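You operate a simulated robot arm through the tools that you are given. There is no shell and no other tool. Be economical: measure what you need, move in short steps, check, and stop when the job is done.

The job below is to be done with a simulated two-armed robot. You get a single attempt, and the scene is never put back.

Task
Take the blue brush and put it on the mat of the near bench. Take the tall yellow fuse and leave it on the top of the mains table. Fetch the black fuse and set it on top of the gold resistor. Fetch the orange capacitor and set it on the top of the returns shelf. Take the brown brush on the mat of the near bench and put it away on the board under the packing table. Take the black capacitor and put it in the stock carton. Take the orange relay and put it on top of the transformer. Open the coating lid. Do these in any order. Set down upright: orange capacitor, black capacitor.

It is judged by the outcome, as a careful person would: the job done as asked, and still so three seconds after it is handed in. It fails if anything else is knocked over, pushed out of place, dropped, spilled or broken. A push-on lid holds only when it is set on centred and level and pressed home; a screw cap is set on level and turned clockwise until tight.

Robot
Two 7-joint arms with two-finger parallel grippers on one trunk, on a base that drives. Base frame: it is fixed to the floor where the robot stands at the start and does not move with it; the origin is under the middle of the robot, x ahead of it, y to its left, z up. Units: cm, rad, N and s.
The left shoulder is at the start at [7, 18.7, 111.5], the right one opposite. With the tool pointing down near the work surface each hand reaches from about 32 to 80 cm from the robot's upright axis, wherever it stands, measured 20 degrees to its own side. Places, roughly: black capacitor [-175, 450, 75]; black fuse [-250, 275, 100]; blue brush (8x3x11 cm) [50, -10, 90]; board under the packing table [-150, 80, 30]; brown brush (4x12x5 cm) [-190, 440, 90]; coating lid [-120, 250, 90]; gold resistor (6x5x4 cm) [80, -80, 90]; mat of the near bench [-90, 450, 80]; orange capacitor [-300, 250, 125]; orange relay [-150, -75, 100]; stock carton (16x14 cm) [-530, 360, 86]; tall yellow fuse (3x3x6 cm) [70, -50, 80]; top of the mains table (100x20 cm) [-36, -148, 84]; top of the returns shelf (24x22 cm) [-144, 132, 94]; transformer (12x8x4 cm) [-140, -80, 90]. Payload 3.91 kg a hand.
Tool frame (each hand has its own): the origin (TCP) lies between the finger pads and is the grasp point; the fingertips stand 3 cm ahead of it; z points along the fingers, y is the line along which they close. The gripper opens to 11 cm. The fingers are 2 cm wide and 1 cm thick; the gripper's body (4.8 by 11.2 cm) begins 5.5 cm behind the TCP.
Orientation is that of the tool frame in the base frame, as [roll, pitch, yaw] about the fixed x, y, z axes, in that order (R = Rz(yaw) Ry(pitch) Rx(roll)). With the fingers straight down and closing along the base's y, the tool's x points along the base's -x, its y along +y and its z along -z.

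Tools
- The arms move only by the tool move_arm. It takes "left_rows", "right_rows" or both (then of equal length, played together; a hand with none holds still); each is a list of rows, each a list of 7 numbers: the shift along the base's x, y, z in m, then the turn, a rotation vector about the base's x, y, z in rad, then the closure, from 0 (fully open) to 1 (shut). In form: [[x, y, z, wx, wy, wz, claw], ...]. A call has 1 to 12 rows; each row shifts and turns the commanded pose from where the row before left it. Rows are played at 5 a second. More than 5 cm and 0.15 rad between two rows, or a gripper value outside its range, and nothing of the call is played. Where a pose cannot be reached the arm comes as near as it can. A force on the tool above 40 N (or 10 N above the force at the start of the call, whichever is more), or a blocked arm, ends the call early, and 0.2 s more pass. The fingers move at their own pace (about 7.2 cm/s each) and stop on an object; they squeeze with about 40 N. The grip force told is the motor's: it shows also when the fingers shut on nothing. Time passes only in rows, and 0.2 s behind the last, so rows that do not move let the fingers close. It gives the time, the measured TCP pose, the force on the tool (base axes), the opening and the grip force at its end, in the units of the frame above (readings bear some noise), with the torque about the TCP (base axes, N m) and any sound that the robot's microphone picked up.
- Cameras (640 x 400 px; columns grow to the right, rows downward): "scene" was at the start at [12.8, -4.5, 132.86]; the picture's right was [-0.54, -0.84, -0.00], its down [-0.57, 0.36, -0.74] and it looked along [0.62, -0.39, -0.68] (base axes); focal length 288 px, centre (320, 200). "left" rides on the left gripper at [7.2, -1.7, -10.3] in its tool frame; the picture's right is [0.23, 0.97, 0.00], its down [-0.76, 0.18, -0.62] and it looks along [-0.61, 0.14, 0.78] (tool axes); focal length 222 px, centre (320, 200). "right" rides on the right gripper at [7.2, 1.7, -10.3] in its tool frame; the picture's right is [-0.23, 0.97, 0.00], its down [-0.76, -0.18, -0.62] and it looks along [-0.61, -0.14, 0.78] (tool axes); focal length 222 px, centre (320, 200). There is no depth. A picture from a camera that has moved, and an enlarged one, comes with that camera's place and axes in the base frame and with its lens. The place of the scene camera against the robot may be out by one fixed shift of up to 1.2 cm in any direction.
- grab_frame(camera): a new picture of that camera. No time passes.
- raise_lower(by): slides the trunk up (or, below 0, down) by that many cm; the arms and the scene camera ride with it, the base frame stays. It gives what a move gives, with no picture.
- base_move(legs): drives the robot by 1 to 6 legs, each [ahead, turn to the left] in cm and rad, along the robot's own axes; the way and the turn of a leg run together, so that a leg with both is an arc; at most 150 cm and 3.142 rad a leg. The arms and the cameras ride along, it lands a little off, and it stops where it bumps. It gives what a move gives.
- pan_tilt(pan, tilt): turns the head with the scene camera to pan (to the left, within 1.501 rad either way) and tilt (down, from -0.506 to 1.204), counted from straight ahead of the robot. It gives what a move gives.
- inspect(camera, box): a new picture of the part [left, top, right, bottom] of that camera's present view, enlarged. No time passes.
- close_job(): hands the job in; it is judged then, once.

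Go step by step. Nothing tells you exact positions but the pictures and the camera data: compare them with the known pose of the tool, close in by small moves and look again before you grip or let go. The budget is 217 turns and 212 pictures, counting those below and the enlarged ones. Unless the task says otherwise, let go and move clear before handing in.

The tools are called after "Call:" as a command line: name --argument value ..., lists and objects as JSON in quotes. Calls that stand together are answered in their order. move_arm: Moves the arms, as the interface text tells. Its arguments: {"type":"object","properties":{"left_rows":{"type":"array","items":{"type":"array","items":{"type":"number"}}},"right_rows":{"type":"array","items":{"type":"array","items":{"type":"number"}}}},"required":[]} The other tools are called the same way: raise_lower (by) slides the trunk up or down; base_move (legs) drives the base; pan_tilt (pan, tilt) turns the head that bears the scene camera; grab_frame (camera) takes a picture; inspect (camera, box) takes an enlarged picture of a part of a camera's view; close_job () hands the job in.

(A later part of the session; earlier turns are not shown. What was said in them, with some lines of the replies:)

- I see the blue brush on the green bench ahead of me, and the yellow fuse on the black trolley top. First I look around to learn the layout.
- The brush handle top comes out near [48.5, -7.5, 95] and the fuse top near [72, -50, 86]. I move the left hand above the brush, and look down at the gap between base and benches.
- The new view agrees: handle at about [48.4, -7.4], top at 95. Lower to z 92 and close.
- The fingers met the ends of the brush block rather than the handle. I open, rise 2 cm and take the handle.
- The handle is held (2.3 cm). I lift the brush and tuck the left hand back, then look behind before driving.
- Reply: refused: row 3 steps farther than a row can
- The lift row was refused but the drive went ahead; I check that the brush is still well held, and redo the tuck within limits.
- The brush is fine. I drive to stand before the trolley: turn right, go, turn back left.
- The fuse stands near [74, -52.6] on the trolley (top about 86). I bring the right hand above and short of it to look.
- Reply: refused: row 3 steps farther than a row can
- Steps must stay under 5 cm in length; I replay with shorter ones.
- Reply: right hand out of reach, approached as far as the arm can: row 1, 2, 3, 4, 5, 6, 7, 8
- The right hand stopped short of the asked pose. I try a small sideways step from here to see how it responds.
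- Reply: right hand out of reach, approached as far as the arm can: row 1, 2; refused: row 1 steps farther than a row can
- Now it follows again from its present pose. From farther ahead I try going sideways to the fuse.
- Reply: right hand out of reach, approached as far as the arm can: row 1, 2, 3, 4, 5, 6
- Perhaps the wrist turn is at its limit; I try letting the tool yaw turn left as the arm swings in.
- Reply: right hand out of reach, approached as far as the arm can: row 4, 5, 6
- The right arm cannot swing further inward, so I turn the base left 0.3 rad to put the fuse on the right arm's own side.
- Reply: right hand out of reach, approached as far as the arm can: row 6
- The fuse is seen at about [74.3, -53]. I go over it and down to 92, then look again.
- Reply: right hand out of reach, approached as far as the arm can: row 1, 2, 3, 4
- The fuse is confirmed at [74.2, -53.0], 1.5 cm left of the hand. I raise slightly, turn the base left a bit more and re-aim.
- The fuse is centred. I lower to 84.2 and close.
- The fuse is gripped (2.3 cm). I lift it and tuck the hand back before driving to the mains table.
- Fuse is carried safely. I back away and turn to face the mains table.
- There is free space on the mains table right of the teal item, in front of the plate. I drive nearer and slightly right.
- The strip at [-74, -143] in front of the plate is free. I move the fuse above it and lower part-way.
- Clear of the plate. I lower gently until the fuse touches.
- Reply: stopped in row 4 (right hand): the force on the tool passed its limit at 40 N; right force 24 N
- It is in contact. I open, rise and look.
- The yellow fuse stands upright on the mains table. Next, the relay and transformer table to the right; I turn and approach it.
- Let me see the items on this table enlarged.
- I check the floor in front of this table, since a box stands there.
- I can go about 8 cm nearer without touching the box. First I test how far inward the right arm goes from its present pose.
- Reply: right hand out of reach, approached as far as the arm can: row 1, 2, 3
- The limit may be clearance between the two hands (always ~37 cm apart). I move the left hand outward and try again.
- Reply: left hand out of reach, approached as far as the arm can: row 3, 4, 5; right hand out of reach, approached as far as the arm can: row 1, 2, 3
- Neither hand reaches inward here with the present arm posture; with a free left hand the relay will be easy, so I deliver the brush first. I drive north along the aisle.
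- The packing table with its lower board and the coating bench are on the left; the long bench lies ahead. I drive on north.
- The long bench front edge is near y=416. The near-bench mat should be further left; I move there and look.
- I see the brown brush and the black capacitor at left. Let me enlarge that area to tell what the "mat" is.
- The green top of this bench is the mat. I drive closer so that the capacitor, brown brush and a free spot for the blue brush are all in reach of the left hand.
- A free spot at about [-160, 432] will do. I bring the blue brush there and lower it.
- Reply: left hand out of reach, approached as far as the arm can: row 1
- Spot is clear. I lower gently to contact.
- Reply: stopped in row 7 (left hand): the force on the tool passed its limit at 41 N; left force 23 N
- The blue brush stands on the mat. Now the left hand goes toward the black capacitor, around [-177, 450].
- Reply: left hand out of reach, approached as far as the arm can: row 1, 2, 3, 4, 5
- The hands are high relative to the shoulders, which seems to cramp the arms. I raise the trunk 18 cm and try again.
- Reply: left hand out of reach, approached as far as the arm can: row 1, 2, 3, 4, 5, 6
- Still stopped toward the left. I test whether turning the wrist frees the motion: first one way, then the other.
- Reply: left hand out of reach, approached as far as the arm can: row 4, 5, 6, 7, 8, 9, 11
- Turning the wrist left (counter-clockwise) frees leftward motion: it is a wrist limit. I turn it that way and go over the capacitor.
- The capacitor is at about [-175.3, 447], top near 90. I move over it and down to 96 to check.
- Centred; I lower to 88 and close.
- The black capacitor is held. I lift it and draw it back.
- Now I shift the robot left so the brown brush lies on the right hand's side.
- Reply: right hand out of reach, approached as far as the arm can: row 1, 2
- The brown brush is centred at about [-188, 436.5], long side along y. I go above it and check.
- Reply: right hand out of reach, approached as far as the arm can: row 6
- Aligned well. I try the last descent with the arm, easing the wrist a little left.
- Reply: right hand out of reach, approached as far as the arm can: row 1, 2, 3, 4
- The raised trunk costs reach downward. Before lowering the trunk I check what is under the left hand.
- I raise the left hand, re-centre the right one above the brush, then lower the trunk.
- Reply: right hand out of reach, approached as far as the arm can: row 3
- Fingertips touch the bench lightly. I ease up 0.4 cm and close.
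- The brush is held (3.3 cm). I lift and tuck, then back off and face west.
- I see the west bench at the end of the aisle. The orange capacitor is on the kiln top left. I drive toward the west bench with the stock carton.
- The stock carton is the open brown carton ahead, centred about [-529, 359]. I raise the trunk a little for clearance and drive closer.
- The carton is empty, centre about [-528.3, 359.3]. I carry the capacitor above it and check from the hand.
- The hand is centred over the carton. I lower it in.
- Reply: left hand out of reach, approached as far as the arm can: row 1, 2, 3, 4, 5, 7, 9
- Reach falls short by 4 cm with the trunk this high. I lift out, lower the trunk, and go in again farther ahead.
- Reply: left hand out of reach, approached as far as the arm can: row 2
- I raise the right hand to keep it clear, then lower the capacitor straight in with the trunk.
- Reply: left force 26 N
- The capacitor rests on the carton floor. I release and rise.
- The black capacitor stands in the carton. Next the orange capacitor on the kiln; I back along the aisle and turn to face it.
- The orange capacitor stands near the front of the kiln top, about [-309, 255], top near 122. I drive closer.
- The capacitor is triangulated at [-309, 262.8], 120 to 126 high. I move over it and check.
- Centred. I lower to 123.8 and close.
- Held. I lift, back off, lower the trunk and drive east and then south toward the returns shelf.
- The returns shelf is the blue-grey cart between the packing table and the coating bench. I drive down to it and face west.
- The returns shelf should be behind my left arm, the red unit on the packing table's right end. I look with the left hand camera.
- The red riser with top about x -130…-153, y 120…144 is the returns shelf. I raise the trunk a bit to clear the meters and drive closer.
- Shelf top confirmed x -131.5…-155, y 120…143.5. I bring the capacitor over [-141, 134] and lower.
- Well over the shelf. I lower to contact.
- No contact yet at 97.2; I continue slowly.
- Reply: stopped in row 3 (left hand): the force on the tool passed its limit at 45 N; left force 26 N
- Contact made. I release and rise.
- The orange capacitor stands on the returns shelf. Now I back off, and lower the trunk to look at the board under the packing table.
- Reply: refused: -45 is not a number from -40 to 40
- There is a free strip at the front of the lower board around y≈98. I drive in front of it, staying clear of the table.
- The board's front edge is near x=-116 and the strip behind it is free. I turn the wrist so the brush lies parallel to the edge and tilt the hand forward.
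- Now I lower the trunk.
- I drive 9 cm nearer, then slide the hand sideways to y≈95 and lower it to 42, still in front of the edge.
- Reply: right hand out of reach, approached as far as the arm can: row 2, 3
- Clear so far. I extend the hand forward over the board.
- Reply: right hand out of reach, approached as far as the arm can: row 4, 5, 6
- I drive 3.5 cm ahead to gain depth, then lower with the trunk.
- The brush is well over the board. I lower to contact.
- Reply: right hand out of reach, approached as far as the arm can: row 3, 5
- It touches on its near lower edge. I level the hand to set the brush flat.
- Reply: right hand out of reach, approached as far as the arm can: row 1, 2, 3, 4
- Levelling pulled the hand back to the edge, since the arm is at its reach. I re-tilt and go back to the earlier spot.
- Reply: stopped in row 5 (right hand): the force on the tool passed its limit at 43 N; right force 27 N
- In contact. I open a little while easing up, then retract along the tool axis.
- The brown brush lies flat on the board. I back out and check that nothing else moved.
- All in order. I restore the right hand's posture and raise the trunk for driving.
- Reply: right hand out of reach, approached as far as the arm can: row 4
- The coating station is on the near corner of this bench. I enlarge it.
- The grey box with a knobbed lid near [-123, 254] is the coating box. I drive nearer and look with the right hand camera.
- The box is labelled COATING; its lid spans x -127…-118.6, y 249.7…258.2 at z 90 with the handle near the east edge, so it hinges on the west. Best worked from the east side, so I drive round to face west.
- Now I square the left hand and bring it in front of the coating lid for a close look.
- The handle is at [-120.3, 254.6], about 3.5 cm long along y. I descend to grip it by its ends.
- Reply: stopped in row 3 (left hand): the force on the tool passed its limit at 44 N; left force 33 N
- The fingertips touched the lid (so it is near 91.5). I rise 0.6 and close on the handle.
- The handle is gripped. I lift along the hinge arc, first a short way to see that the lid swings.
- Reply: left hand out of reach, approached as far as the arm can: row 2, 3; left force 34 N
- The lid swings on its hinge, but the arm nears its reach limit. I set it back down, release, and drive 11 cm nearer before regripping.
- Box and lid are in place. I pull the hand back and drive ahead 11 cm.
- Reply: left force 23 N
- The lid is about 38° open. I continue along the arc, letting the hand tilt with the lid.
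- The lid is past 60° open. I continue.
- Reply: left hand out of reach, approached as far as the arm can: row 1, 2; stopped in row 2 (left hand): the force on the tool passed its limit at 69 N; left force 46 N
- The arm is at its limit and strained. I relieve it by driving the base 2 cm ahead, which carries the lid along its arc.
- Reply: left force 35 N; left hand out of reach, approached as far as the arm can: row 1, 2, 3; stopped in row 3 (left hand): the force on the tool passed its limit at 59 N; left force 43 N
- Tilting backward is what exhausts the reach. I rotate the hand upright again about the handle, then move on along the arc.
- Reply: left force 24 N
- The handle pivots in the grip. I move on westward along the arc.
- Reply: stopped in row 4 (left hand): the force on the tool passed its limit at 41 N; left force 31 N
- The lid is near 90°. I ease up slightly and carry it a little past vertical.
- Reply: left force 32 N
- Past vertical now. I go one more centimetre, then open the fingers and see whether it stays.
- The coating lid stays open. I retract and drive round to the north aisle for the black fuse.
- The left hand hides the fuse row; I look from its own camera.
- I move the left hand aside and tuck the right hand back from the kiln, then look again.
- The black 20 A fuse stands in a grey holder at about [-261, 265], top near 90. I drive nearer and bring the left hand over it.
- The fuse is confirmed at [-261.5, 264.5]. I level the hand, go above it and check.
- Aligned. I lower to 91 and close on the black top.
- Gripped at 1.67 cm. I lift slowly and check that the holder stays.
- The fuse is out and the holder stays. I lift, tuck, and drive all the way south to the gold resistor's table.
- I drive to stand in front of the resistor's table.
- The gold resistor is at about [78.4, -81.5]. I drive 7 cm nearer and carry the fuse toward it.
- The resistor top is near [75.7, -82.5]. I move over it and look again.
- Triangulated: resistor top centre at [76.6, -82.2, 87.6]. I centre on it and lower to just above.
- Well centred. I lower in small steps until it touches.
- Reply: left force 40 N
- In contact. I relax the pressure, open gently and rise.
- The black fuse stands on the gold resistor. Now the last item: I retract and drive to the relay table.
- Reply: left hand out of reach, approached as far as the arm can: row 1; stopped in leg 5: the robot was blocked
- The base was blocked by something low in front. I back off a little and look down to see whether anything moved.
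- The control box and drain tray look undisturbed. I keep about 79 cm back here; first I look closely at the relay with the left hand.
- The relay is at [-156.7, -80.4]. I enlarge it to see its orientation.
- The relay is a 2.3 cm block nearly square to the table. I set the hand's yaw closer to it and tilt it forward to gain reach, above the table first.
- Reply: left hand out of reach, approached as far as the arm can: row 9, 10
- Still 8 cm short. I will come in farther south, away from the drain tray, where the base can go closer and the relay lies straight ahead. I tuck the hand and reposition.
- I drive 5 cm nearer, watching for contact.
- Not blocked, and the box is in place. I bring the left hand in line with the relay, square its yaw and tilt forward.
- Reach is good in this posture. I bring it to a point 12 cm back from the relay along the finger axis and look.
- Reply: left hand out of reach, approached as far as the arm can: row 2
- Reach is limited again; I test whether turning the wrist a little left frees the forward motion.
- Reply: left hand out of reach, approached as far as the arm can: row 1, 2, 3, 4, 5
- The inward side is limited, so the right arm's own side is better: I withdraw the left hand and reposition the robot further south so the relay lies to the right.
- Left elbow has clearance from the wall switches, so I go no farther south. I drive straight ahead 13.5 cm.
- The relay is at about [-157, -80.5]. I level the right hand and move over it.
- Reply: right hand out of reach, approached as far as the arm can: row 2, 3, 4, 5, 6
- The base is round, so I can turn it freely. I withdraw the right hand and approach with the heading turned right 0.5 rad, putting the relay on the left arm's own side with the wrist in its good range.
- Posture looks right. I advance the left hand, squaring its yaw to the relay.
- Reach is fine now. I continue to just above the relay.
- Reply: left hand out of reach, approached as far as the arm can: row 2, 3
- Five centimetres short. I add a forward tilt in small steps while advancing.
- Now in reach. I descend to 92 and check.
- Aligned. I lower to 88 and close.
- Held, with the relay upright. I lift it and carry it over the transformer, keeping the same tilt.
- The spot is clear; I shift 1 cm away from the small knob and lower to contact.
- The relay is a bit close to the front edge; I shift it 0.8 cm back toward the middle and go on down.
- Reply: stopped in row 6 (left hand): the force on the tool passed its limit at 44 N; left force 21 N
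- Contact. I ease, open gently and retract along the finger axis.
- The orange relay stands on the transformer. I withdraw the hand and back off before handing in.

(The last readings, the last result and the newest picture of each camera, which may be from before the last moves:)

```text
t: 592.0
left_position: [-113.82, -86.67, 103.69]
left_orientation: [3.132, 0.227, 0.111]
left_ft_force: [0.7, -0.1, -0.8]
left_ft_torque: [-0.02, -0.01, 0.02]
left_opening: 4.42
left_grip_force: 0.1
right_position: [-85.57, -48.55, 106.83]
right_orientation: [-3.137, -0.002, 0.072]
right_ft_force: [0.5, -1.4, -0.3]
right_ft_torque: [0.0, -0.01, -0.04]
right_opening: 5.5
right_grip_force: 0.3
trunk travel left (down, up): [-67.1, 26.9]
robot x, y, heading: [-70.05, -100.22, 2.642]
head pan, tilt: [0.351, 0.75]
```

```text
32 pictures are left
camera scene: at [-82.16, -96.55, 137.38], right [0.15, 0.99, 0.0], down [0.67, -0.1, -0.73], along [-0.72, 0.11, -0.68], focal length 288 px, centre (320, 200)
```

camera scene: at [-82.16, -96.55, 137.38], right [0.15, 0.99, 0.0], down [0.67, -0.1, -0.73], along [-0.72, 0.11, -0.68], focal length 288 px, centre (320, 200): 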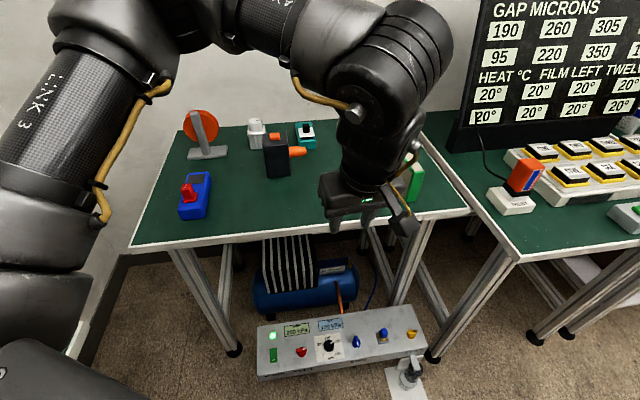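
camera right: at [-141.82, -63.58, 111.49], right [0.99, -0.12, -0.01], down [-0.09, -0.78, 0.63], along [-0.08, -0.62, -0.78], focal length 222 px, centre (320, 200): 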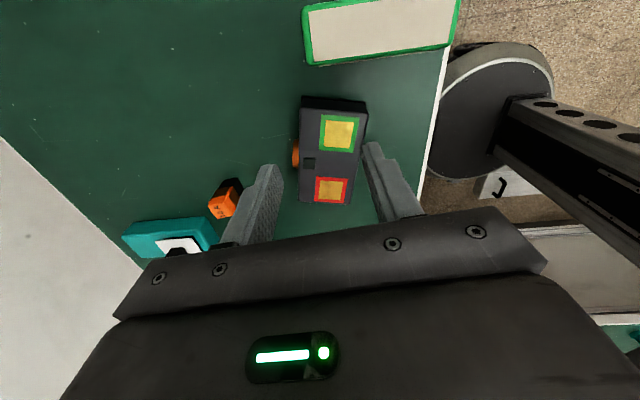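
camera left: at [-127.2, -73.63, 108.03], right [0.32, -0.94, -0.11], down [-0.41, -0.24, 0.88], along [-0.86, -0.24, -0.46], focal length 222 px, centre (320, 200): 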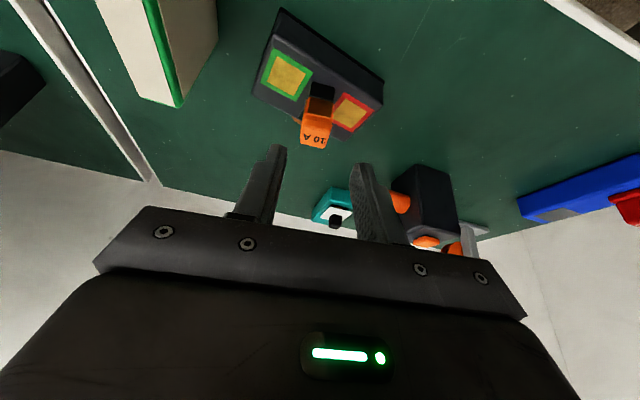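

Both hands are clear, all eight items are done, and the surroundings look undisturbed, so I hand the job in.

Call:
close_job

```text
The job is handed in.
```

I finished all eight items and handed the job in; each placement was checked by camera when I let go, but I did not go back over them all at the end.

- **Blue brush:** standing on the mat of the near bench. I took the bench's whole green top to be the mat.
- **Tall yellow fuse:** upright on the mains table, in the free strip in front of the fuse-holder plate.
- **Black fuse:** standing on the gold resistor.
- **Orange capacitor:** upright on the returns shelf.
- **Brown brush:** flat on the board under the packing table, near its front edge.
- **Black capacitor:** upright in the stock carton.
- **Orange relay:** standing on the transformer.
- **Coating lid:** open past vertical; it stayed open when I let go.

**Contacts along the way:** Near the relay table the base was stopped once by something low, most likely the drain tray in front of the control box. The tray and the box looked unmoved afterwards. At the start, the blue brush was carried off its bench without being lifted first, but it stayed held and nothing was in its path.
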